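You operate a simulated robot arm through the tools that you are given. There is no shell and no other tool.

You run a simulated robot arm. Do the job below in one go: nothing can be reset, and whatever is moved stays where it is left.

JOB
Switch the binder off, bin the tangle under the guard, then switch on and reset.
Fine: shut the guard before the power goes back on. Where these are worked on the way, their far stop is far enough and under half their travel is too little: yellow guard.

Only the result counts: the job must be done as asked and must still hold three seconds after the hand-in. Knocking over, shifting, dropping, spilling or breaking anything else fails it.

ROBOT AND FRAMES
A 6-joint arm with a three-finger gripper, fixed in place. Base frame: the origin is at the foot of the arm, x ahead of it, y to its left, z up. Units: m, rad, N and s.
Its first joint turns from -2.897 to 2.897 rad. Payload 4.89 kg.
The tool frame sits at the grasp point between the pads (the TCP): z along the fingers, y along the line on which they close. The tips reach 0.03 m beyond it. Largest opening 0.164 m; the body of the gripper starts 0.125 m behind the TCP.
Orientation is told as [roll, pitch, yaw] about the base's x, y, z axes, in that order, counted from this pose: with the fingers straight down and closing along the base's y, the tool's x points along the base's -x, its y along +y and its z along -z.

CONTROLS
- The arm moves only by the tool play_rows. Its argument "targets" is a list of rows, each a list of 3 entries, a list of its own where there are three numbers: the turn, a rotation vector about the base's x, y, z in rad, then the shift along the base's x, y, z in m, then the finger opening in m, from 0 to 0.164. In form: [[[ax, ay, az], [tx, ty, tz], gripper], ...]. A call has 1 to 20 rows; each row shifts and turns the commanded pose from where the row before left it. Each row takes 0.2 s and may step no farther than 0.05 m and 0.15 rad from the row before; otherwise, or with a gripper value out of range, the whole call is refused. A pose out of reach is approached as far as the arm can. The call stops where the force on the tool passes 90 N (or 10 N more than at its start, if that is more) or the arm is blocked; 0.2 s more then pass. The fingers move at their own pace (about 0.108 m/s each) and stop on an object; they squeeze with about 45 N. The grip force told is the motor's: it shows also when the fingers shut on nothing. Time passes only in rows, and 0.2 s behind the last, so rows that do not move let the fingers close. The reply holds the time, the measured pose of the TCP, the force on the tool along the base axes, the opening and the grip force, in the units named above and with some noise, with the torque about the TCP (base axes, N m) and any sound that the robot's microphone picked up, and new pictures: "views" is both (left out), scene, wrist or none.
- Cameras (640 x 400 px; columns grow to the right, rows downward): "scene" is fixed at [0.0476, -0.5029, 1.6052]; the picture's right is [-0.56, -0.83, 0.00], its down [-0.75, 0.50, -0.43] and it looks along [0.36, -0.24, -0.90] (base axes); focal length 214 px, centre (320, 200). "wrist" rides on the gripper at [0.076, -0.002, -0.152] in the tool frame; the picture's right is [0.02, 1.00, 0.00], its down [-0.88, 0.02, -0.47] and it looks along [-0.47, 0.01, 0.88] (tool axes); focal length 247 px, centre (320, 200). There is no depth. A picture from a camera that has moved, and an enlarged one, comes with that camera's place and axes in the base frame and with its lens.
- move_column(by): slides the trunk up (or, below 0, down) by that many m; the arm rides with it, the base frame stays. It gives what a move gives, with no picture.
- zoom(camera, box): a new picture of the part [left, top, right, bottom] of that camera's present view, enlarged. It takes no simulated time.
- job_done(): hands the job in; it is judged then, once.

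Places have to be worked out from the pictures, the camera data and where the tool is seen. Open the gripper and draw the arm clear of the work before you hand the job in, unless the task says otherwise.

The tools are called after "Call:" by a JSON object that holds its "fn" and its "kwargs". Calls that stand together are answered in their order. play_rows: Moves the arm, as the interface text tells. Its arguments: {"type":"object","properties":{"targets":{"type":"array"},"views":{"type":"string","enum":["both","scene","wrist","none"]}},"required":["targets"]} The other tools are called the same way: move_column (by) slides the trunk up or down; zoom (camera, box) takes an enlarged picture of a part of a camera's view; job_done () hands the job in.

At the start:

```text
time: 0.0
ee_pos: [0.5267, -0.2358, 1.2949]
ee_rot: [0.0, -0.001, -0.001]
force: [-0.3, -0.2, -1.0]
wrist_torque: [0.01, 0.02, 0.0]
finger_gap: 0.164
finger_force: 0.1
trunk travel left (down, up): [-0.25, 0.14]
```

scene: 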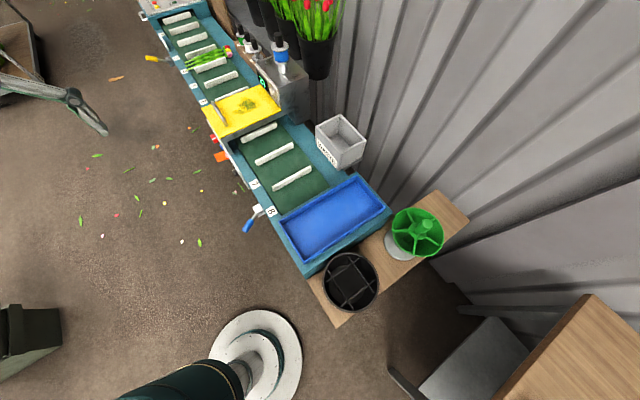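
wrist: 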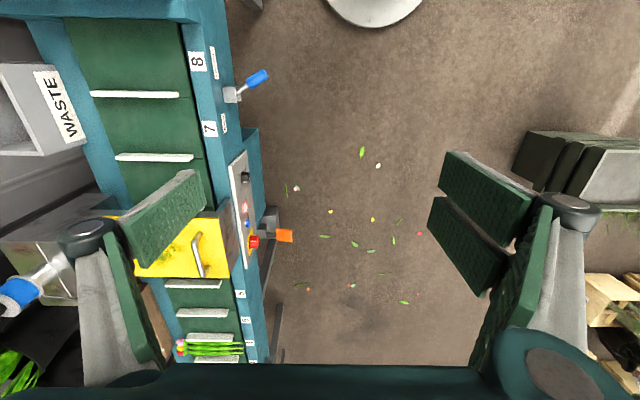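

I'll look closer at the machine before moving anything.

Call:
{"fn": "zoom", "kwargs": {"camera": "scene", "box": [140, 60, 300, 160]}}

Call:
{"fn": "zoom", "kwargs": {"camera": "scene", "box": [200, 100, 400, 225]}}

Call:
{"fn": "zoom", "kwargs": {"camera": "wrist", "box": [120, 130, 320, 255]}}

Call:
{"fn": "zoom", "kwargs": {"camera": "wrist", "box": [100, 200, 340, 350]}}

Call:
{"fn": "zoom", "kwargs": {"camera": "scene", "box": [120, 0, 280, 100]}}

```text
4.00 times, centred on (220, 110) of scene
camera zoom: at [0.0476, -0.5029, 1.6052], right [-0.56, -0.83, 0.0], down [-0.75, 0.5, -0.43], along [0.36, -0.24, -0.9], focal length 858 px, centre (720, 560)
```

zoom: 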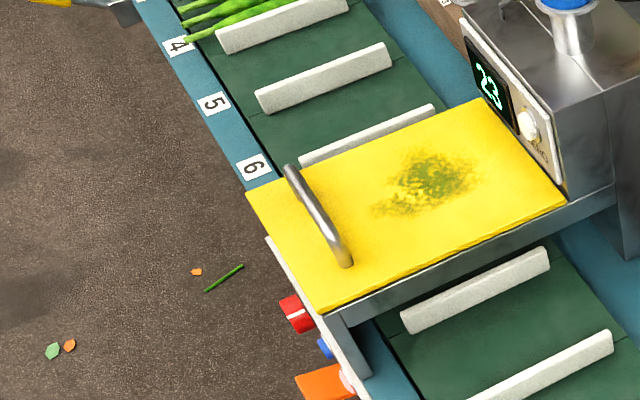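

```text
3.20 times, centred on (300, 162) of scene
camera zoom: at [0.0476, -0.5029, 1.6052], right [-0.56, -0.83, 0.0], down [-0.75, 0.5, -0.43], along [0.36, -0.24, -0.9], focal length 686 px, centre (384, 320)
```

zoom: 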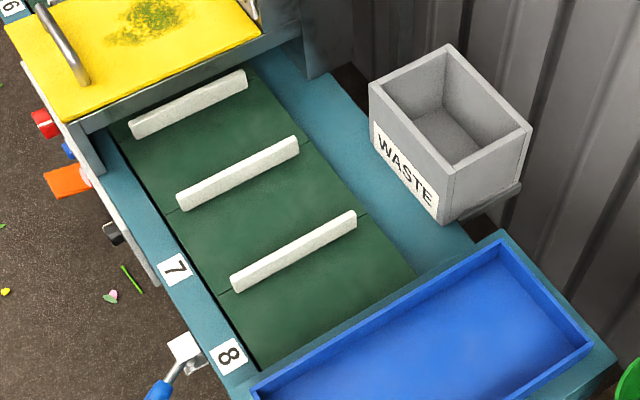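

```text
3.20 times, centred on (220, 192) of wrist
camera zoom: at [0.4506, -0.2375, 1.4476], right [-0.02, 1.0, 0.0], down [0.88, 0.02, 0.47], along [0.47, 0.01, -0.88], focal length 790 px, centre (640, 224)
```

zoom: 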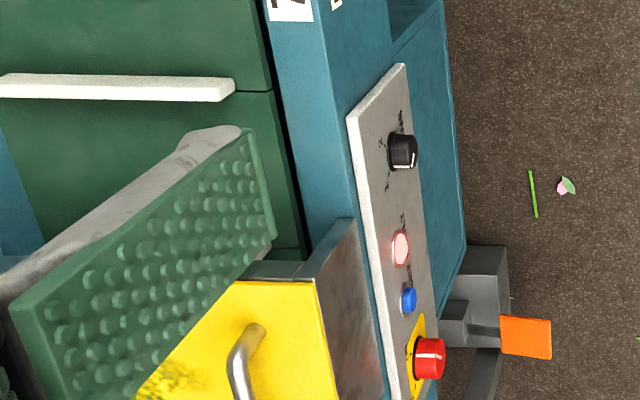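

```text
2.67 times, centred on (220, 275) of wrist
camera zoom: at [0.4506, -0.2375, 1.4476], right [-0.02, 1.0, 0.0], down [0.88, 0.02, 0.47], along [0.47, 0.01, -0.88], focal length 659 px, centre (587, 0)
```

zoom: 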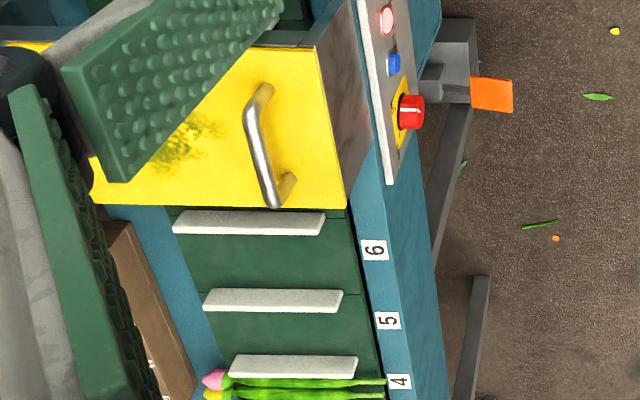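

```text
4.00 times, centred on (200, 50) of scene
camera zoom: at [0.0476, -0.5029, 1.6052], right [-0.56, -0.83, 0.0], down [-0.75, 0.5, -0.43], along [0.36, -0.24, -0.9], focal length 858 px, centre (800, 800)
```

zoom: 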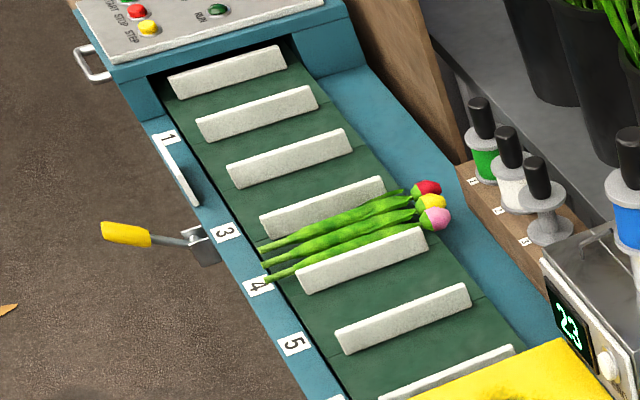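

The panel beside the yellow guard carries a black knob, lamp, blue button and a red rotary switch (about x 1.0, y -0.47, z 0.73 by rough triangulation). I move the hand closer, gripper open, to read the labels.

Call:
{"fn": "play_rows", "kwargs": {"targets": [[[0, 0, 0], [0.025, -0.005, -0.02], 0.164], [[0, 0, 0], [0.025, -0.005, -0.02], 0.164], [[0, 0, 0], [0.025, -0.005, -0.02], 0.164], [[0, 0, 0], [0.025, -0.005, -0.02], 0.164], [[0, 0, 0], [0.025, -0.005, -0.02], 0.164], [[0, 0, 0], [0.025, -0.005, -0.02], 0.164], [[0, 0, 0], [0.025, -0.005, -0.02], 0.164], [[0, 0, 0], [0.025, -0.005, -0.02], 0.164]]}}

```text
time: 1.8
ee_pos: [0.7249, -0.2761, 1.1352]
ee_rot: [-0.001, 0.0, -0.001]
force: [-1.5, 0.1, 0.6]
wrist_torque: [-0.1, -0.16, 0.01]
finger_gap: 0.1638
finger_force: 0.0
trunk travel left (down, up): [-0.25, 0.14]
camera wrist: at [0.6485, -0.2787, 1.287], right [-0.02, 1.0, 0.0], down [0.88, 0.02, 0.47], along [0.47, 0.01, -0.88], focal length 247 px, centre (320, 200)
```

scene: 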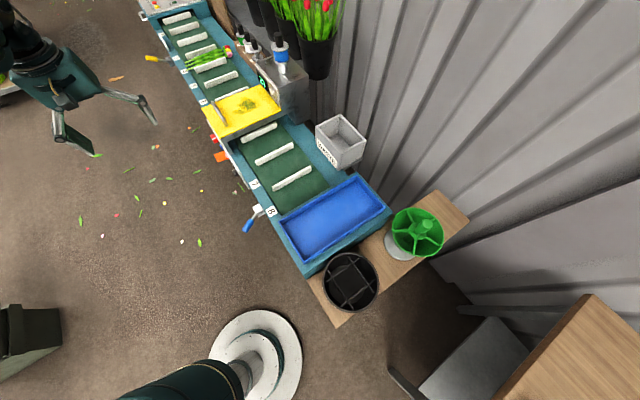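
wrist: 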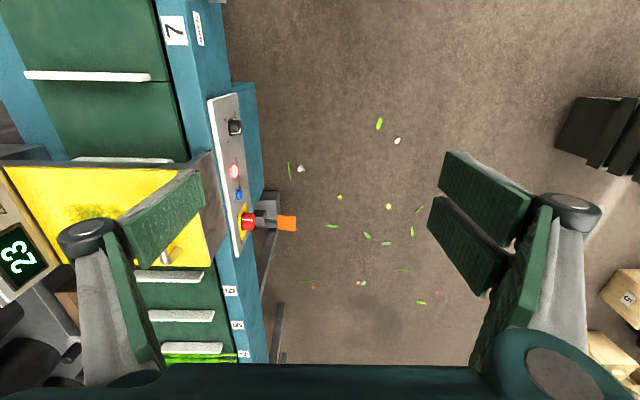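

The panel is now visible between the fingers; I enlarge it.

Call:
{"fn": "zoom", "kwargs": {"camera": "wrist", "box": [190, 85, 302, 155]}}

Call:
{"fn": "zoom", "kwargs": {"camera": "wrist", "box": [200, 145, 312, 215]}}

Call:
{"fn": "zoom", "kwargs": {"camera": "wrist", "box": [200, 190, 312, 260]}}

Call:
{"fn": "zoom", "kwargs": {"camera": "wrist", "box": [0, 130, 260, 290]}}

```text
5.71 times, centred on (246, 120) of wrist
camera zoom: at [0.6485, -0.2787, 1.287], right [-0.02, 1.0, 0.0], down [0.88, 0.02, 0.47], along [0.47, 0.01, -0.88], focal length 1411 px, centre (743, 657)
```

zoom: 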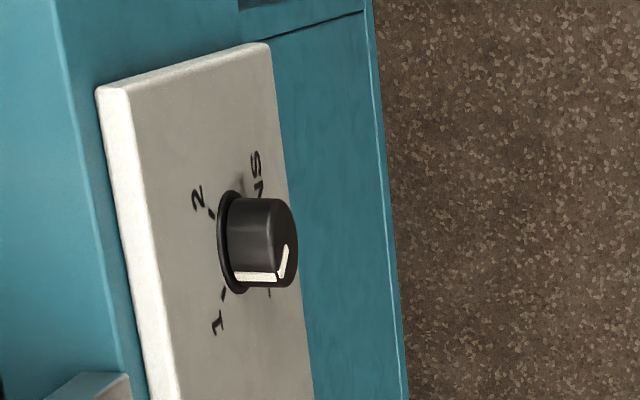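

```text
5.71 times, centred on (256, 180) of wrist
camera zoom: at [0.6485, -0.2787, 1.287], right [-0.02, 1.0, 0.0], down [0.88, 0.02, 0.47], along [0.47, 0.01, -0.88], focal length 1411 px, centre (686, 314)
```

zoom: 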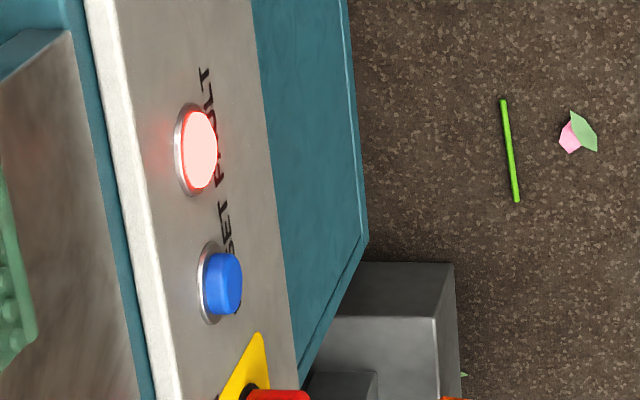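

```text
5.71 times, centred on (256, 225) of wrist
camera zoom: at [0.6485, -0.2787, 1.287], right [-0.02, 1.0, 0.0], down [0.88, 0.02, 0.47], along [0.47, 0.01, -0.88], focal length 1411 px, centre (686, 57)
```

zoom: 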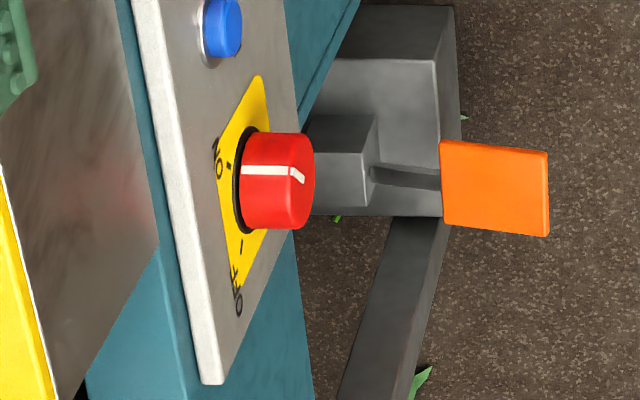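

```text
2.46 times, centred on (130, 210) of wrist
camera zoom: at [0.6485, -0.2787, 1.287], right [-0.02, 1.0, 0.0], down [0.88, 0.02, 0.47], along [0.47, 0.01, -0.88], focal length 608 px, centre (788, 175)
```

zoom: 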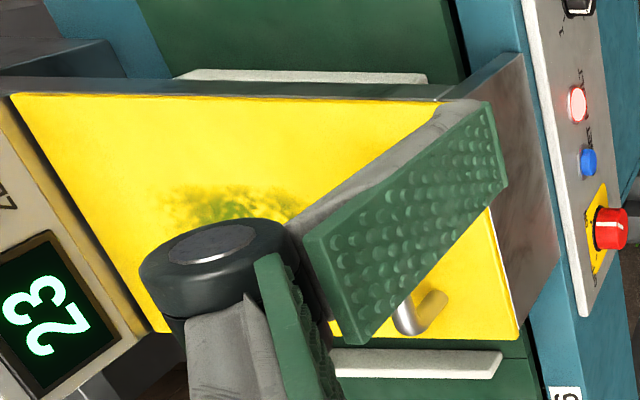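

The panel faces +y, with the red switch at about (1.035, -0.48, 0.70): its mark is at ON (up-right), and OFF is a quarter turn away, up-left, so a turn about +y. I swing the hand to point along -y in front of the switch, standing well off, to test reach.

Call:
{"fn": "play_rows", "kwargs": {"targets": [[[-0.1122, 0, 0], [0.022, 0, -0.03], 0.164], [[-0.1122, 0, 0], [0.022, 0, -0.03], 0.164], [[-0.1122, 0, 0], [0.022, 0, -0.03], 0.164], [[-0.1122, 0, 0], [0.022, 0, -0.03], 0.164], [[-0.1122, 0, 0], [0.022, 0, -0.03], 0.164], [[-0.1122, 0, 0], [0.022, 0, -0.03], 0.164], [[-0.1122, 0, 0], [0.022, 0, -0.03], 0.164], [[-0.1122, 0, 0], [0.022, 0, -0.03], 0.164], [[-0.1122, 0, 0], [0.022, 0, -0.03], 0.164], [[-0.1122, 0, 0], [0.022, 0, -0.03], 0.164], [[-0.1122, 0, 0], [0.022, 0, -0.03], 0.164], [[-0.1122, 0, 0], [0.022, 0, -0.03], 0.164], [[-0.1122, 0, 0], [0.022, 0, -0.03], 0.164], [[-0.1122, 0, 0], [0.022, 0, -0.03], 0.164]]}}

```text
time: 4.8
ee_pos: [0.9889, -0.2756, 0.7914]
ee_rot: [-1.566, 0.0, 0.004]
force: [-0.3, 1.0, 0.9]
wrist_torque: [0.11, -0.01, 0.1]
finger_gap: 0.164
finger_force: 0.1
out of reach, approached as far as the arm can: row 13, 14
trunk travel left (down, up): [-0.25, 0.14]
camera wrist: at [0.9135, -0.1236, 0.7944], right [-0.02, 0.0, -1.0], down [0.88, 0.48, -0.02], along [0.48, -0.88, -0.01], focal length 247 px, centre (320, 200)
```

scene: 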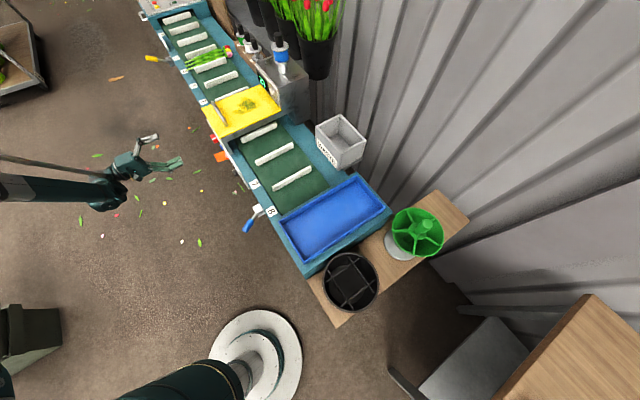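
wrist: 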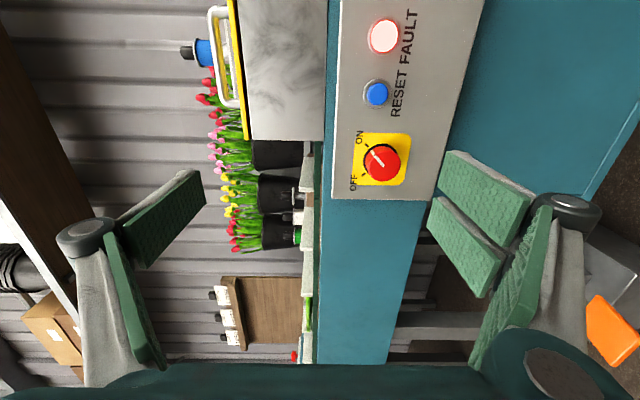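

Excellent view: FAULT lamp, RESET button, ON/OFF switch with the mark at ON. The pose is at the edge of reach, so I lower the trunk (the area below the hand is clear) and zoom for the details first.

Call:
{"fn": "zoom", "kwargs": {"camera": "wrist", "box": [310, 110, 438, 190]}}

Call:
{"fn": "zoom", "kwargs": {"camera": "wrist", "box": [180, 0, 436, 160]}}

Call:
{"fn": "move_column", "kwargs": {"by": -0.15}}

```text
5.00 times, centred on (374, 150) of wrist
camera zoom: at [0.9135, -0.1236, 0.7944], right [-0.02, 0.0, -1.0], down [0.88, 0.48, -0.02], along [0.48, -0.88, -0.01], focal length 1235 px, centre (50, 450)
```

zoom: 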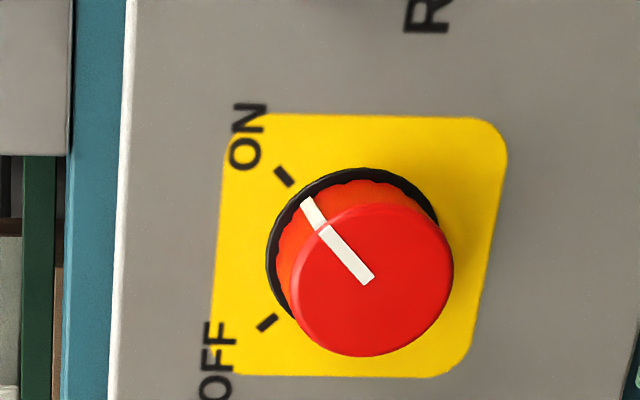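

```text
2.50 times, centred on (308, 80) of wrist
camera zoom: at [0.9135, -0.1236, 0.7944], right [-0.02, 0.0, -1.0], down [0.88, 0.48, -0.02], along [0.48, -0.88, -0.01], focal length 617 px, centre (350, 500)
```

zoom: 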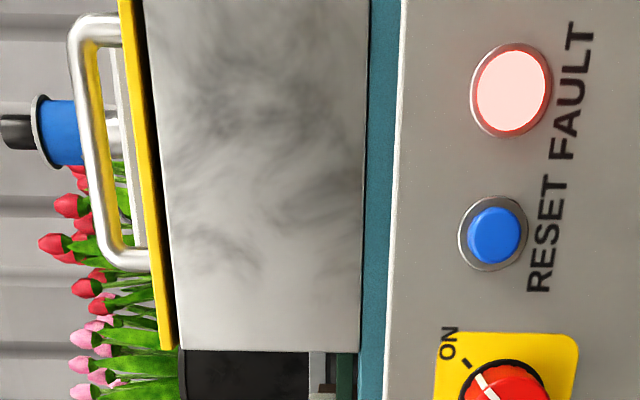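

```text
time: 6.5
ee_pos: [0.9909, -0.2764, 0.6435]
ee_rot: [-1.565, -0.001, 0.004]
force: [0.2, 0.5, -0.5]
wrist_torque: [-0.01, 0.01, 0.02]
finger_gap: 0.1639
finger_force: 0.1
trunk travel left (down, up): [-0.1, 0.29]
```

Knob diameter is about 0.045 m, protruding about 0.026 m, centred near (1.039, -0.475, 0.70). I move in front of it, still off the panel, and narrow the fingers to check alignment.

Call:
{"fn": "play_rows", "kwargs": {"targets": [[[0, 0, 0], [0.012, -0.015, 0.014], 0.12], [[0, 0, 0], [0.012, -0.015, 0.014], 0.1], [[0, 0, 0], [0.012, -0.015, 0.014], 0.09], [[0, 0, 0], [0.012, -0.015, 0.014], 0.09], [[0, 0, 0], [0, -0.01, 0], 0.09], [[0, 0, 0], [0, 0, 0], 0.09]]}}

```text
time: 8.0
ee_pos: [1.0389, -0.3461, 0.6975]
ee_rot: [-1.566, 0.0, 0.004]
force: [-0.4, 0.4, 1.0]
wrist_torque: [0.0, 0.0, -0.02]
finger_gap: 0.09
finger_force: 0.1
trunk travel left (down, up): [-0.1, 0.29]
camera wrist: at [0.9619, -0.195, 0.6998], right [-0.02, 0.01, -1.0], down [0.88, 0.48, -0.02], along [0.48, -0.88, -0.01], focal length 247 px, centre (320, 200)
```

scene: 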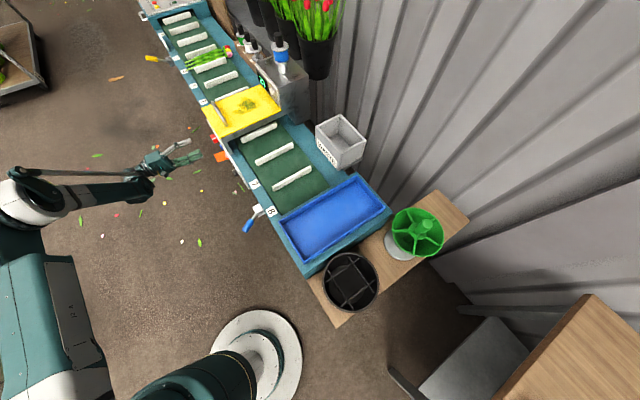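
wrist: 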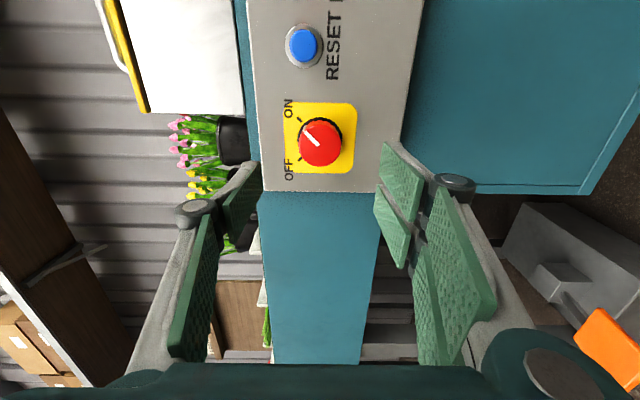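

The switch is lined up: TCP x/z (1.039, 0.6975) matches the knob's axis within a few mm. I advance along -y so the pads straddle the knob, then look again before closing.

Call:
{"fn": "play_rows", "kwargs": {"targets": [[[0, 0, 0], [0.001, -0.03, 0], 0.08], [[0, 0, 0], [0, -0.03, 0], 0.08], [[0, 0, 0], [0, -0.02, 0], 0.08], [[0, 0, 0], [0, -0.015, 0], 0.08]]}}

Call:
{"fn": "zoom", "kwargs": {"camera": "wrist", "box": [220, 100, 420, 225]}}

```text
time: 8.9
ee_pos: [1.0392, -0.44, 0.6973]
ee_rot: [-1.564, 0.0, 0.005]
force: [0.2, 1.4, 0.5]
wrist_torque: [0.03, -0.01, -0.02]
finger_gap: 0.0801
finger_force: 0.0
trunk travel left (down, up): [-0.1, 0.29]
camera wrist: at [0.9614, -0.2889, 0.6994], right [-0.02, 0.01, -1.0], down [0.88, 0.48, -0.02], along [0.48, -0.88, -0.01], focal length 247 px, centre (320, 200)
```

scene: 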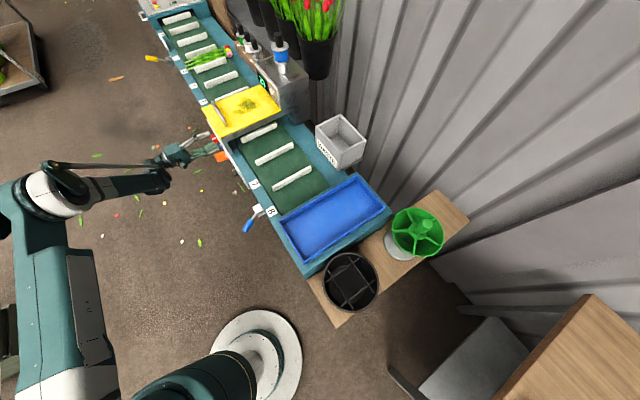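
wrist: 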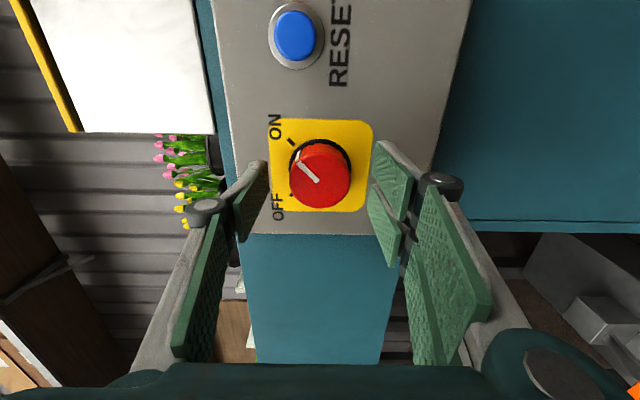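

```text
3.20 times, centred on (320, 162) of wrist
camera zoom: at [0.9614, -0.2889, 0.6994], right [-0.02, 0.01, -1.0], down [0.88, 0.48, -0.02], along [0.48, -0.88, -0.01], focal length 790 px, centre (320, 320)
```

zoom: 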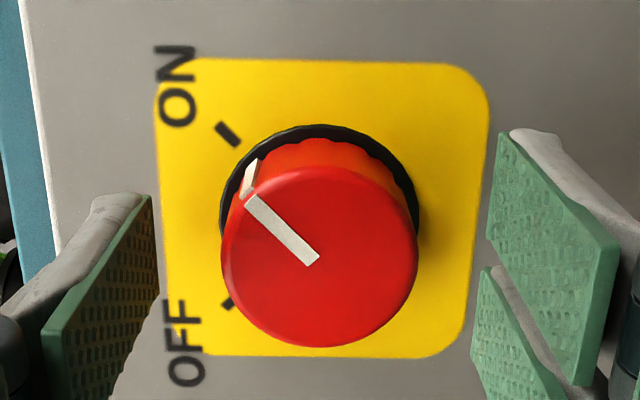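

Face of the knob is near (1.036, -0.455, 0.698), so the pads overlap it by about 1.5 cm. I ease in a few mm more, centre it and close.

Call:
{"fn": "play_rows", "kwargs": {"targets": [[[0, 0, 0], [-0.003, -0.005, 0], 0.08], [[0, 0, 0], [0, 0, 0], 0.03], [[0, 0, 0], [0, 0, 0], 0.03], [[0, 0, 0], [0, 0, 0], 0.03]], "views": "wrist"}}

```text
time: 9.9
ee_pos: [1.0362, -0.4462, 0.6967]
ee_rot: [-1.567, -0.001, 0.003]
force: [-2.0, 2.4, -4.4]
wrist_torque: [0.09, 0.04, 0.2]
finger_gap: 0.0472
finger_force: 45.5
trunk travel left (down, up): [-0.1, 0.29]
camera wrist: at [0.9591, -0.2944, 0.6996], right [-0.02, 0.01, -1.0], down [0.88, 0.48, -0.02], along [0.48, -0.88, -0.02], focal length 247 px, centre (320, 200)
```

wrist: 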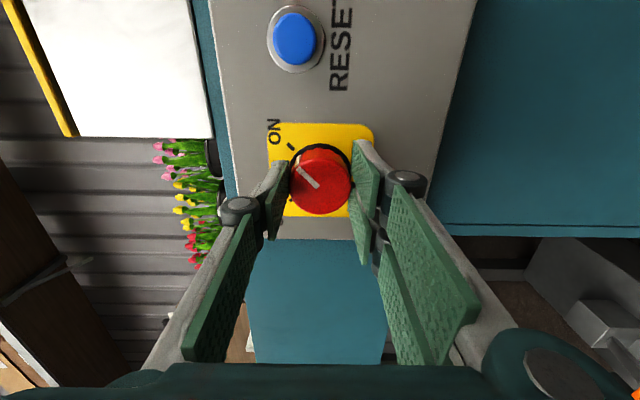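

Firmly gripped (gap 0.047). Now I turn about +y by a quarter turn in small steps, watching force and torque.

Call:
{"fn": "play_rows", "kwargs": {"targets": [[[0, 0.13, 0], [0, 0, 0], 0.03], [[0, 0.13, 0], [0, 0, 0], 0.03], [[0, 0.13, 0], [0, 0, 0], 0.03], [[0, 0.13, 0], [0, 0, 0], 0.03], [[0, 0.13, 0], [0, 0, 0], 0.03], [[0, 0.13, 0], [0, 0, 0], 0.03]], "views": "wrist"}}

```text
time: 11.3
ee_pos: [1.0368, -0.4451, 0.6989]
ee_rot: [-1.565, 0.781, 0.005]
force: [29.1, -22.1, 32.2]
wrist_torque: [-1.01, -0.18, 0.28]
finger_gap: 0.0475
finger_force: 44.9
trunk travel left (down, up): [-0.1, 0.29]
camera wrist: at [0.9841, -0.2944, 0.7551], right [-0.72, 0.0, -0.69], down [0.61, 0.48, -0.63], along [0.33, -0.88, -0.34], focal length 247 px, centre (320, 200)
```

wrist: 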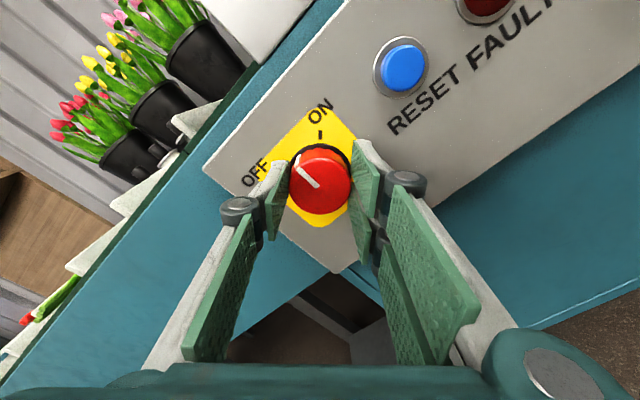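

Mark is halfway to OFF and the fault lamp went dark. Side force suggests the knob axis is a few mm toward +x, so I continue the turn with a small compensating shift.

Call:
{"fn": "play_rows", "kwargs": {"targets": [[[0, 0.12, 0], [0.0015, -0.0005, 0.0012], 0.03], [[0, 0.12, 0], [0.0015, -0.0005, 0.001], 0.03], [[0, 0.12, 0], [0.001, 0, 0.0005], 0.03], [[0, 0.12, 0], [0.001, 0, 0], 0.03], [[0, 0.12, 0], [0.0005, 0, 0], 0.03], [[0, 0.12, 0], [0.0005, 0, 0], 0.03], [[0, 0.06, 0], [0, 0, 0], 0.03]], "views": "wrist"}}

Call:
{"fn": "zoom", "kwargs": {"camera": "wrist", "box": [220, 60, 440, 230]}}

```text
time: 12.9
ee_pos: [1.0408, -0.4459, 0.6979]
ee_rot: [-1.112, 1.559, 0.451]
force: [-61.8, 20.7, -17.1]
wrist_torque: [0.18, -0.27, -1.94]
finger_gap: 0.0469
finger_force: 44.5
trunk travel left (down, up): [-0.1, 0.29]
camera wrist: at [1.0427, -0.2945, 0.776], right [-1.0, 0.01, 0.01], down [-0.01, 0.48, -0.88], along [-0.01, -0.88, -0.48], focal length 247 px, centre (320, 200)
```

wrist: 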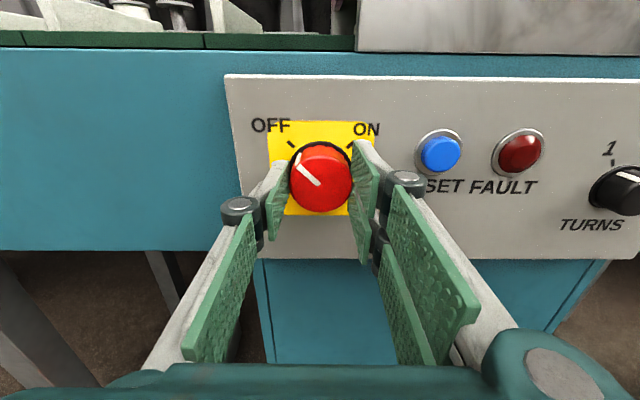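

```text
2.35 times, centred on (330, 145) of wrist
camera zoom: at [1.0427, -0.2945, 0.776], right [-1.0, 0.01, 0.01], down [-0.01, 0.48, -0.88], along [-0.01, -0.88, -0.48], focal length 581 px, centre (296, 329)
```

zoom: 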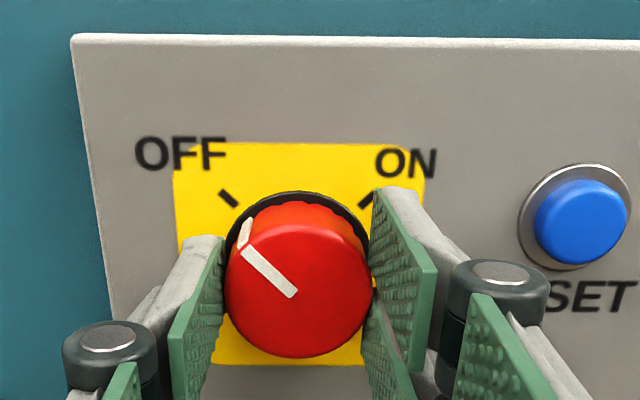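

The mark points at OFF. I relieve the side force, open just enough, and back straight out.

Call:
{"fn": "play_rows", "kwargs": {"targets": [[[0, 0, 0], [-0.003, 0, -0.001], 0.03], [[0, 0, 0], [0, 0, 0], 0.075], [[0, 0, 0], [0, 0, 0], 0.075], [[0, 0, 0], [0, 0.03, 0], 0.075], [[0, 0, 0], [0, 0.04, 0], 0.075], [[0, 0, 0], [0, 0.04, 0], 0.075]], "views": "wrist"}}

Call:
{"fn": "zoom", "kwargs": {"camera": "wrist", "box": [220, 60, 440, 230]}}

```text
time: 14.3
ee_pos: [1.0391, -0.3386, 0.6996]
ee_rot: [-1.202, 1.561, 0.361]
force: [0.7, -1.4, -0.8]
wrist_torque: [-0.05, -0.04, 0.06]
finger_gap: 0.0749
finger_force: 0.1
trunk travel left (down, up): [-0.1, 0.29]
camera wrist: at [1.0414, -0.1868, 0.7771], right [-1.0, 0.01, 0.01], down [-0.01, 0.48, -0.88], along [-0.01, -0.88, -0.48], focal length 247 px, centre (320, 200)
```

wrist: 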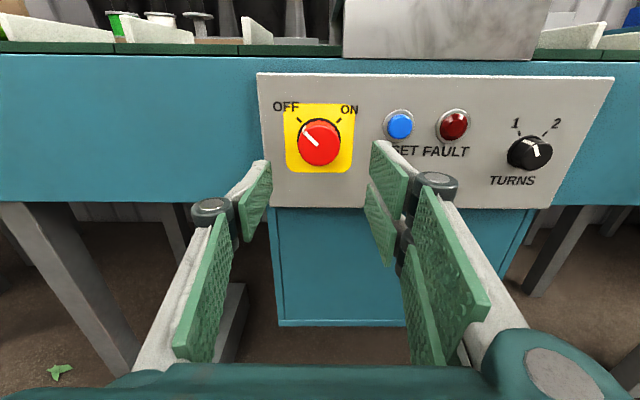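

```text
2.35 times, centred on (330, 145) of wrist
camera zoom: at [1.0414, -0.1868, 0.7771], right [-1.0, 0.01, 0.01], down [-0.01, 0.48, -0.88], along [-0.01, -0.88, -0.48], focal length 581 px, centre (296, 329)
```

zoom: 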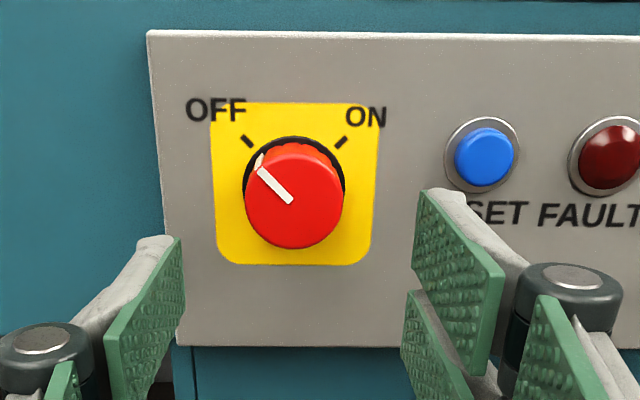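

OFF is set and the lamp is dark. Now I back away from the panel, undo the hand's turn, and rise for a close look at the guard and its handle.

Call:
{"fn": "play_rows", "kwargs": {"targets": [[[0, -0.13, 0], [0, 0.03, 0], 0.1], [[0, -0.13, 0], [0, 0.03, 0], 0.1], [[0, -0.13, 0], [-0.01, 0.03, 0.01], 0.1], [[0, -0.13, 0], [-0.02, 0.01, 0.03], 0.1], [[0, -0.13, 0], [-0.02, 0, 0.035], 0.1], [[0, -0.13, 0], [-0.02, 0, 0.035], 0.1], [[0, -0.13, 0], [-0.02, 0, 0.035], 0.1], [[0, -0.13, 0], [-0.02, 0, 0.035], 0.1], [[0, -0.13, 0], [-0.02, 0, 0.035], 0.1], [[0, -0.13, 0], [-0.02, 0, 0.035], 0.1], [[0, -0.13, 0], [-0.02, 0, 0.035], 0.1], [[0, -0.13, 0], [-0.02, 0, 0.035], 0.1]], "views": "none"}}

Call:
{"fn": "play_rows", "kwargs": {"targets": [[[0.1425, 0, 0], [-0.01, -0.015, 0.02], 0.1], [[0.1425, 0, 0], [-0.01, -0.015, 0.02], 0.1], [[0.1425, 0, 0], [-0.01, -0.015, 0.02], 0.1], [[0.1425, 0, 0], [-0.01, -0.015, 0.02], 0.1], [[0.1425, 0, 0], [-0.01, -0.02, 0.01], 0.1], [[0.1425, 0, 0], [-0.01, -0.02, 0.01], 0.1], [[0.1425, 0, 0], [-0.01, -0.02, 0.01], 0.1], [[0.1425, 0, 0], [-0.01, -0.02, 0.01], 0.1], [[0.1425, 0, 0], [-0.01, -0.02, 0], 0.1], [[0.1425, 0, 0], [-0.01, -0.02, 0], 0.13], [[0.1425, 0, 0], [-0.01, -0.02, 0], 0.164]]}}

```text
time: 16.9
ee_pos: [0.8511, -0.2379, 1.0178]
ee_rot: [-1.564, 0.0, 0.003]
force: [0.8, -0.4, -2.3]
wrist_torque: [-0.25, 0.02, -0.24]
finger_gap: 0.1001
finger_force: 0.0
trunk travel left (down, up): [-0.1, 0.29]
```

```text
time: 19.4
ee_pos: [0.7415, -0.4353, 1.1398]
ee_rot: [0.002, -0.002, 0.002]
force: [0.4, 1.5, 0.7]
wrist_torque: [-0.4, 0.12, 0.01]
finger_gap: 0.1641
finger_force: 0.0
trunk travel left (down, up): [-0.1, 0.29]
camera wrist: at [0.6638, -0.4383, 1.2918], right [-0.02, 1.0, 0.0], down [0.88, 0.02, 0.48], along [0.48, 0.01, -0.88], focal length 247 px, centre (320, 200)
```

scene: 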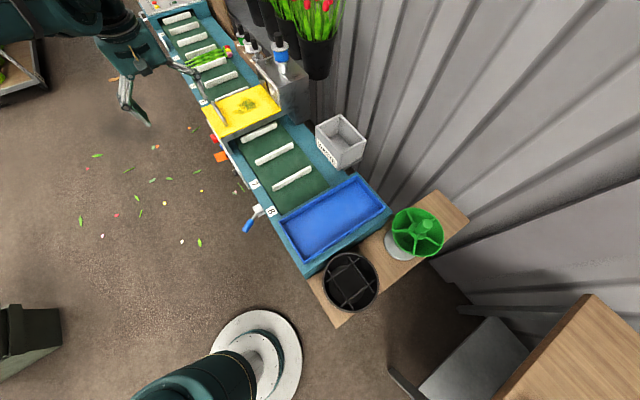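
wrist: 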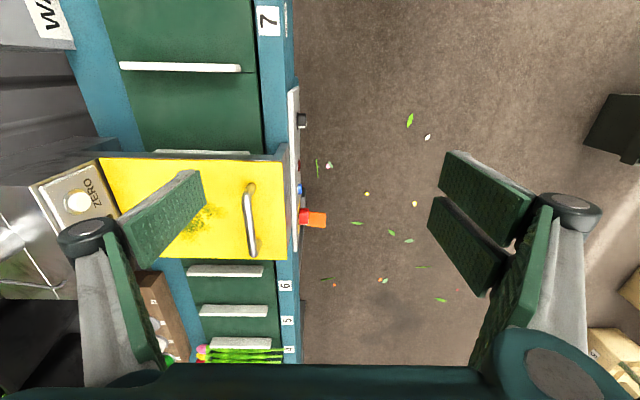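

The guard lies just ahead; the handle bar runs along x near its +y edge. I zoom in to work out its exact place and the hinge side.

Call:
{"fn": "zoom", "kwargs": {"camera": "wrist", "box": [80, 140, 320, 290]}}

Call:
{"fn": "zoom", "kwargs": {"camera": "scene", "box": [195, 60, 323, 140]}}

```text
2.67 times, centred on (200, 215) of wrist
camera zoom: at [0.6638, -0.4383, 1.2918], right [-0.02, 1.0, 0.0], down [0.88, 0.02, 0.48], along [0.48, 0.01, -0.88], focal length 659 px, centre (640, 160)
```

zoom: 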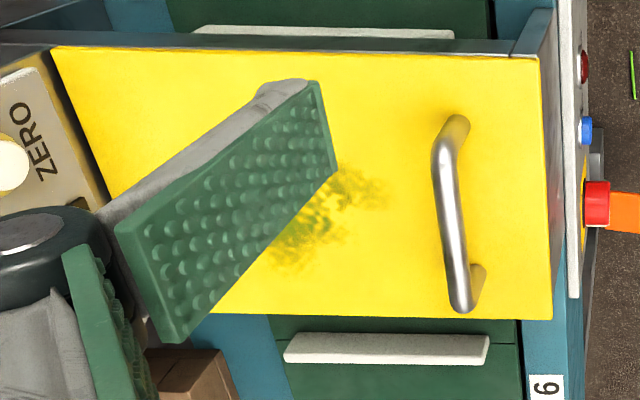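

```text
5.00 times, centred on (259, 100) of scene
camera zoom: at [0.0476, -0.5029, 1.6052], right [-0.56, -0.83, 0.0], down [-0.75, 0.5, -0.43], along [0.36, -0.24, -0.9], focal length 1072 px, centre (625, 700)
```

zoom: 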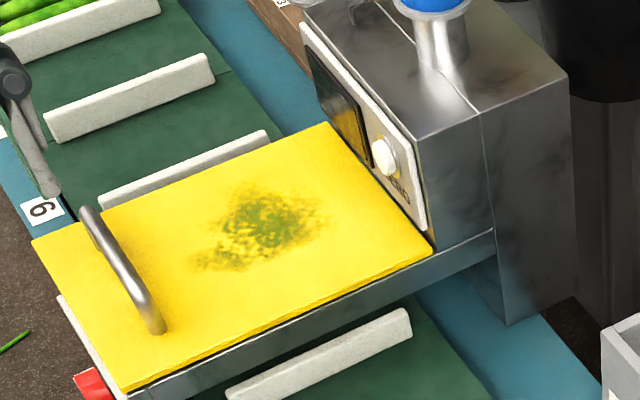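

Lid top is at z≈0.896, spanning x 0.81–1.02, y −0.50 to −0.80; handle bar at y≈−0.55, z≈0.942, x 0.85–0.965. I hover above the bar with the fingers along y to test reach and alignment.

Call:
{"fn": "play_rows", "kwargs": {"targets": [[[0, 0, 0], [0.028, -0.019, -0.01], 0.12], [[0, 0, 0], [0.028, -0.019, -0.01], 0.1], [[0, 0, 0], [0.028, -0.019, -0.01], 0.08], [[0, 0, 0], [0.028, -0.019, -0.01], 0.07], [[0, 0, 0], [0.028, -0.02, -0.01], 0.07], [[0, 0, 0], [0.027, -0.02, -0.01], 0.07]]}}

```text
time: 20.8
ee_pos: [0.9044, -0.5544, 1.0831]
ee_rot: [0.0, -0.004, 0.0]
force: [-0.9, 0.2, 2.2]
wrist_torque: [-0.15, -0.2, -0.01]
finger_gap: 0.0701
finger_force: 0.1
trunk travel left (down, up): [-0.1, 0.29]
camera wrist: at [0.8276, -0.5563, 1.2343], right [-0.02, 1.0, 0.0], down [0.88, 0.02, 0.48], along [0.48, 0.01, -0.88], focal length 247 px, centre (320, 200)
```

scene: 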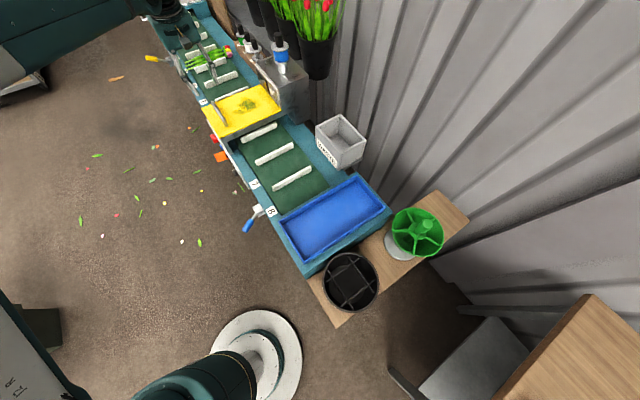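
wrist: 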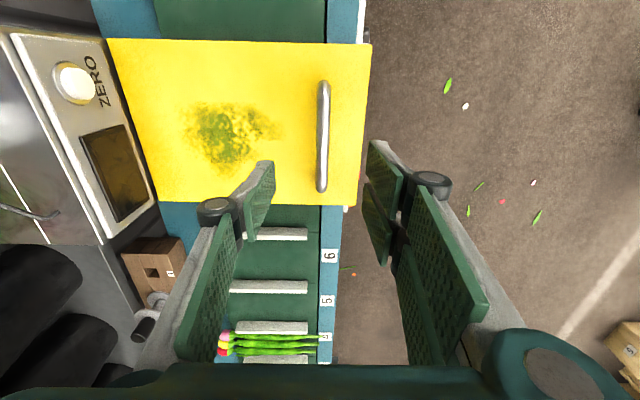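

The bar is right under the hand (bar y≈−0.5525, centre x≈0.908). I lower to straddle it and close on it.

Call:
{"fn": "play_rows", "kwargs": {"targets": [[[0, 0, 0], [0.001, 0.0005, -0.04], 0.07], [[0, 0, 0], [0.001, 0.0005, -0.04], 0.07], [[0, 0, 0], [0.001, 0.0005, -0.035], 0.07], [[0, 0, 0], [0, 0, -0.022], 0.07], [[0, 0, 0], [0, 0, 0], 0.005], [[0, 0, 0], [0, 0, 0], 0.005], [[0, 0, 0], [0, 0, 0], 0.005]]}}

```text
time: 22.4
ee_pos: [0.9105, -0.5503, 0.9448]
ee_rot: [0.002, -0.003, 0.001]
force: [-5.3, 9.3, -3.5]
wrist_torque: [0.05, 0.37, -0.07]
finger_gap: 0.0143
finger_force: 45.4
trunk travel left (down, up): [-0.1, 0.29]
camera wrist: at [0.8335, -0.5531, 1.0963], right [-0.02, 1.0, 0.0], down [0.88, 0.02, 0.48], along [0.48, 0.01, -0.88], focal length 247 px, centre (320, 200)
```

scene: 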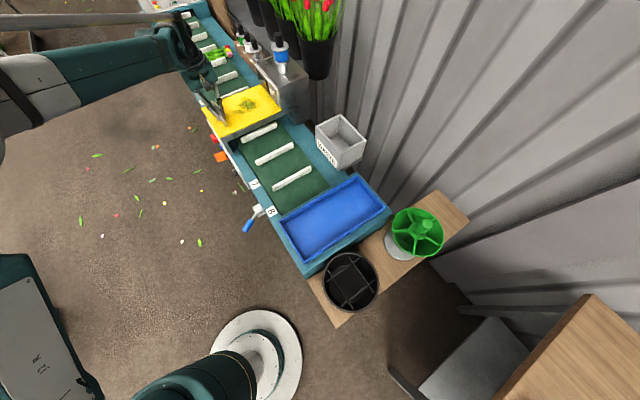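
wrist: 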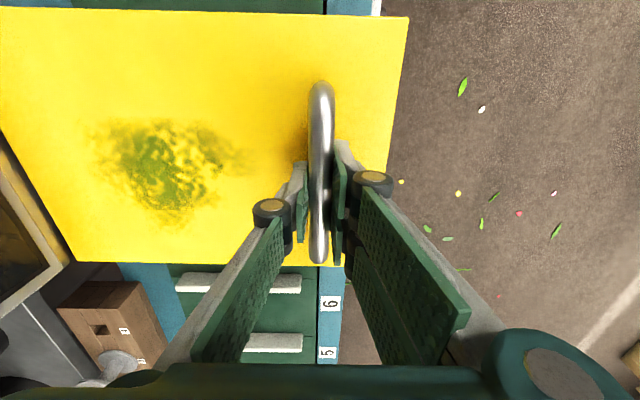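

Handle gripped (gap 0.014). I lift gently by 2 cm to see how the guard moves.

Call:
{"fn": "play_rows", "kwargs": {"targets": [[[0, 0, 0], [0, 0, 0.01], 0.005], [[0, 0, 0], [0, 0, 0.01], 0.005]]}}

```text
time: 22.9
ee_pos: [0.911, -0.5543, 0.9611]
ee_rot: [-0.001, -0.004, -0.002]
force: [5.5, -24.8, -12.2]
wrist_torque: [0.02, -0.39, 0.07]
finger_gap: 0.0142
finger_force: 45.0
trunk travel left (down, up): [-0.1, 0.29]
camera wrist: at [0.8333, -0.5565, 1.1142], right [-0.02, 1.0, 0.0], down [0.88, 0.02, 0.48], along [0.48, 0.01, -0.88], focal length 247 px, centre (320, 200)
```

scene: 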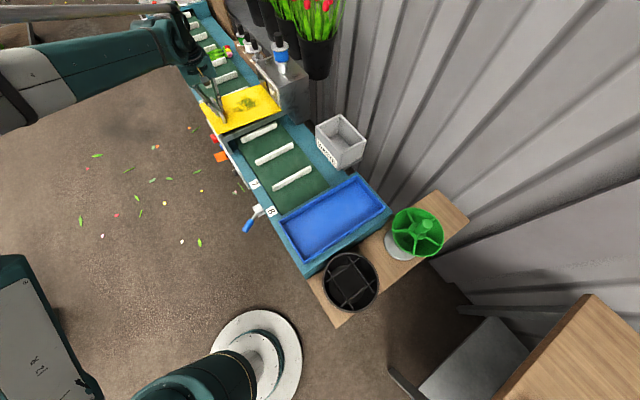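
wrist: 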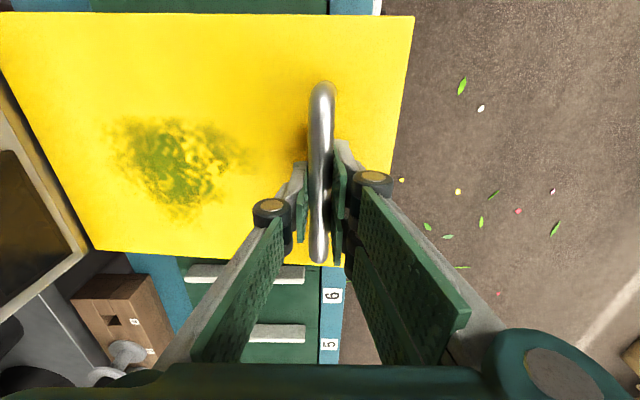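

The guard hinges at its −y edge (bar moved up and toward −y; radius ≈0.255 m about y≈−0.80, z≈0.89). I follow that arc upward for the first stretch.

Call:
{"fn": "play_rows", "kwargs": {"targets": [[[0, 0, 0], [0, -0.012, 0.022], 0.005], [[0, 0, 0], [0, -0.011, 0.0243], 0.005], [[0, 0, 0], [0, -0.0136, 0.023], 0.005], [[0, 0, 0], [0, -0.0159, 0.0215], 0.005]]}}

```text
time: 23.9
ee_pos: [0.9104, -0.5998, 1.0574]
ee_rot: [-0.001, -0.007, 0.002]
force: [15.7, 23.8, 10.9]
wrist_torque: [0.12, -0.58, -1.03]
finger_gap: 0.0142
finger_force: 44.9
trunk travel left (down, up): [-0.1, 0.29]
camera wrist: at [0.8331, -0.6035, 1.2088], right [-0.02, 1.0, 0.0], down [0.88, 0.02, 0.48], along [0.48, 0.01, -0.88], focal length 247 px, centre (320, 200)
```

scene: 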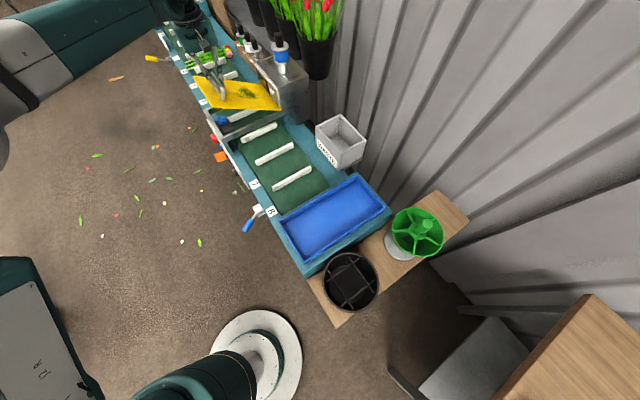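
wrist: 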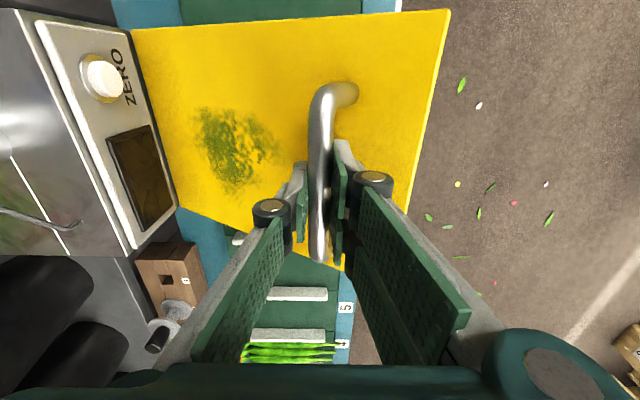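

The arc is followed well (guard ~29° open). I refine the hinge estimate (z≈0.907) and continue.

Call:
{"fn": "play_rows", "kwargs": {"targets": [[[0, 0, 0], [0, -0.0146, 0.0215], 0.005], [[0, 0, 0], [0, -0.0188, 0.0181], 0.005], [[0, 0, 0], [0, -0.0206, 0.0161], 0.005], [[0, 0, 0], [0, -0.0221, 0.0139], 0.005]]}}

```text
time: 24.9
ee_pos: [0.9088, -0.6807, 1.1224]
ee_rot: [0.0, -0.002, -0.002]
force: [-2.2, 1.5, -8.3]
wrist_torque: [0.03, 0.3, -1.03]
finger_gap: 0.0144
finger_force: 44.5
trunk travel left (down, up): [-0.1, 0.29]
camera wrist: at [0.8321, -0.6826, 1.2748], right [-0.02, 1.0, 0.0], down [0.88, 0.02, 0.47], along [0.47, 0.01, -0.88], focal length 247 px, centre (320, 200)
```

scene: 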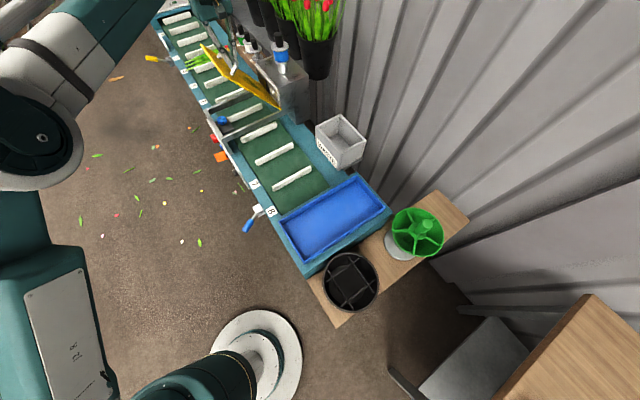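
wrist: 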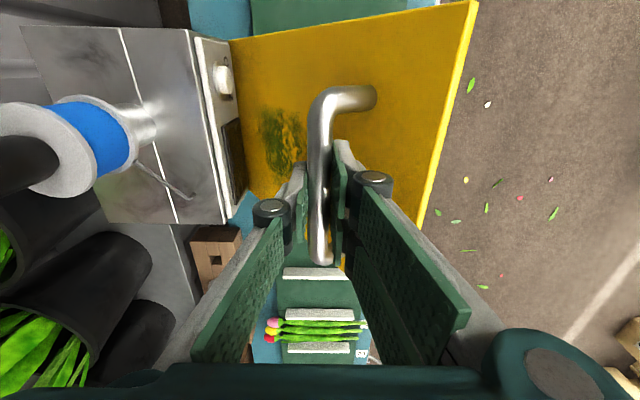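

Guard about 52° open, forces low. I continue two steps at a time, watching for the far stop and clearance to the spool at left.

Call:
{"fn": "play_rows", "kwargs": {"targets": [[[0, 0, 0], [0, -0.0235, 0.0106], 0.005], [[0, 0, 0], [0, -0.0246, 0.0085], 0.005]]}}

```text
time: 25.6
ee_pos: [0.9148, -0.7194, 1.1436]
ee_rot: [0.0, -0.006, 0.005]
force: [1.9, 62.8, -13.1]
wrist_torque: [0.2, -1.04, -1.39]
finger_gap: 0.0305
finger_force: 31.6
trunk travel left (down, up): [-0.1, 0.29]
camera wrist: at [0.8379, -0.7222, 1.2965], right [-0.03, 1.0, 0.0], down [0.88, 0.02, 0.48], along [0.48, 0.01, -0.88], focal length 247 px, centre (320, 200)
```

scene: 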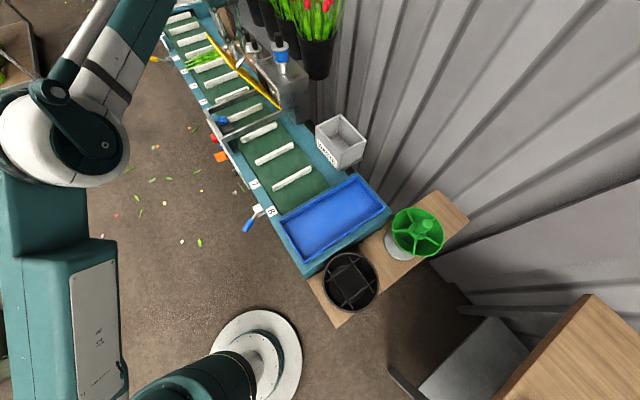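
wrist: 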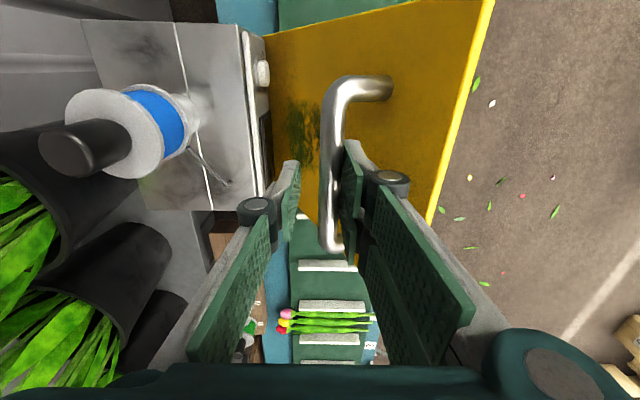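

The +y finger now pushes the bar against a firm stop (62 N, grip spread to 0.03): the guard is at its far stop, ~60°. I ease off and open slightly to see whether it stays up by itself.

Call:
{"fn": "play_rows", "kwargs": {"targets": [[[0, 0, 0], [0, 0.008, 0], 0.03], [[0, 0, 0], [0, 0.002, 0], 0.035], [[0, 0, 0], [0, 0, 0], 0.045], [[0, 0, 0], [0, 0, 0], 0.045]]}}

```text
time: 26.6
ee_pos: [0.9095, -0.7182, 1.1422]
ee_rot: [0.001, -0.004, 0.001]
force: [0.8, 0.1, 0.4]
wrist_torque: [-0.01, 0.0, 0.01]
finger_gap: 0.0449
finger_force: 0.1
trunk travel left (down, up): [-0.1, 0.29]
camera wrist: at [0.8328, -0.7203, 1.294], right [-0.02, 1.0, 0.0], down [0.88, 0.02, 0.48], along [0.48, 0.01, -0.88], focal length 247 px, centre (320, 200)
```

scene: 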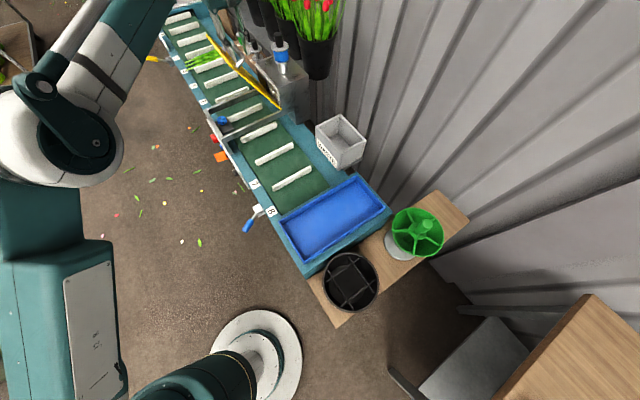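
wrist: 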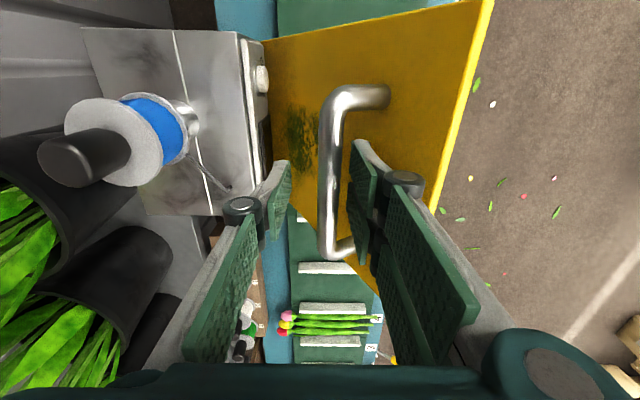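

The guard holds open on its own with zero force on the tool. I withdraw straight up, clear of the bar, and look under the guard.

Call:
{"fn": "play_rows", "kwargs": {"targets": [[[0, 0, 0], [0, 0.002, 0.03], 0.045], [[0, 0, 0], [0, 0, 0.03], 0.045], [[0, 0, 0], [0, 0, 0.03], 0.045], [[0, 0, 0], [0, 0.02, 0.03], 0.045], [[0, 0, 0], [0, 0.03, 0.03], 0.045], [[0, 0, 0], [-0.02, 0.04, 0], 0.06], [[0, 0, 0], [-0.02, 0.04, 0], 0.09], [[0, 0, 0], [-0.02, 0.04, 0], 0.12], [[0, 0, 0], [-0.02, 0.04, 0], 0.164]]}}

Call:
{"fn": "zoom", "kwargs": {"camera": "scene", "box": [190, 70, 318, 150]}}

```text
time: 28.6
ee_pos: [0.8306, -0.5031, 1.2891]
ee_rot: [0.001, -0.002, 0.0]
force: [1.1, -1.7, -1.1]
wrist_torque: [0.31, 0.26, 0.0]
finger_gap: 0.1637
finger_force: 0.0
out of reach, approached as far as the arm can: row 4
trunk travel left (down, up): [-0.1, 0.29]
camera wrist: at [0.7542, -0.5064, 1.441], right [-0.02, 1.0, 0.0], down [0.88, 0.02, 0.48], along [0.48, 0.01, -0.88], focal length 247 px, centre (320, 200)
```

scene: 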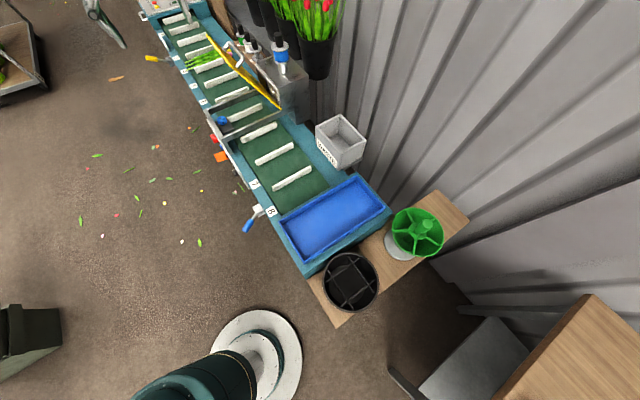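
wrist: 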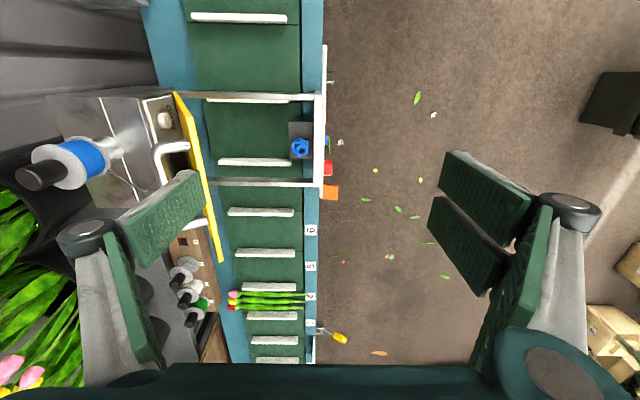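

```text
5.00 times, centred on (254, 110) of scene
camera zoom: at [0.0476, -0.5029, 1.6052], right [-0.56, -0.83, 0.0], down [-0.75, 0.5, -0.43], along [0.36, -0.24, -0.9], focal length 1072 px, centre (650, 650)
```

zoom: 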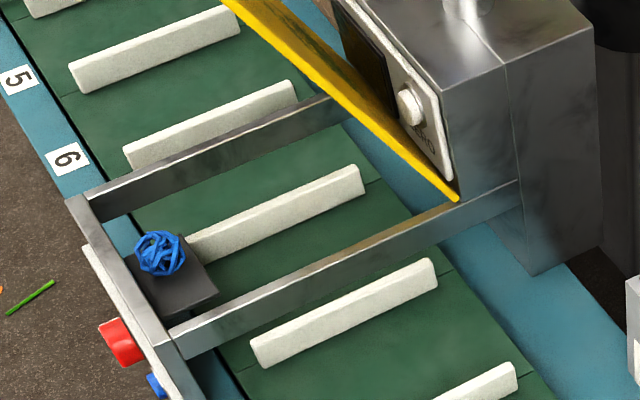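

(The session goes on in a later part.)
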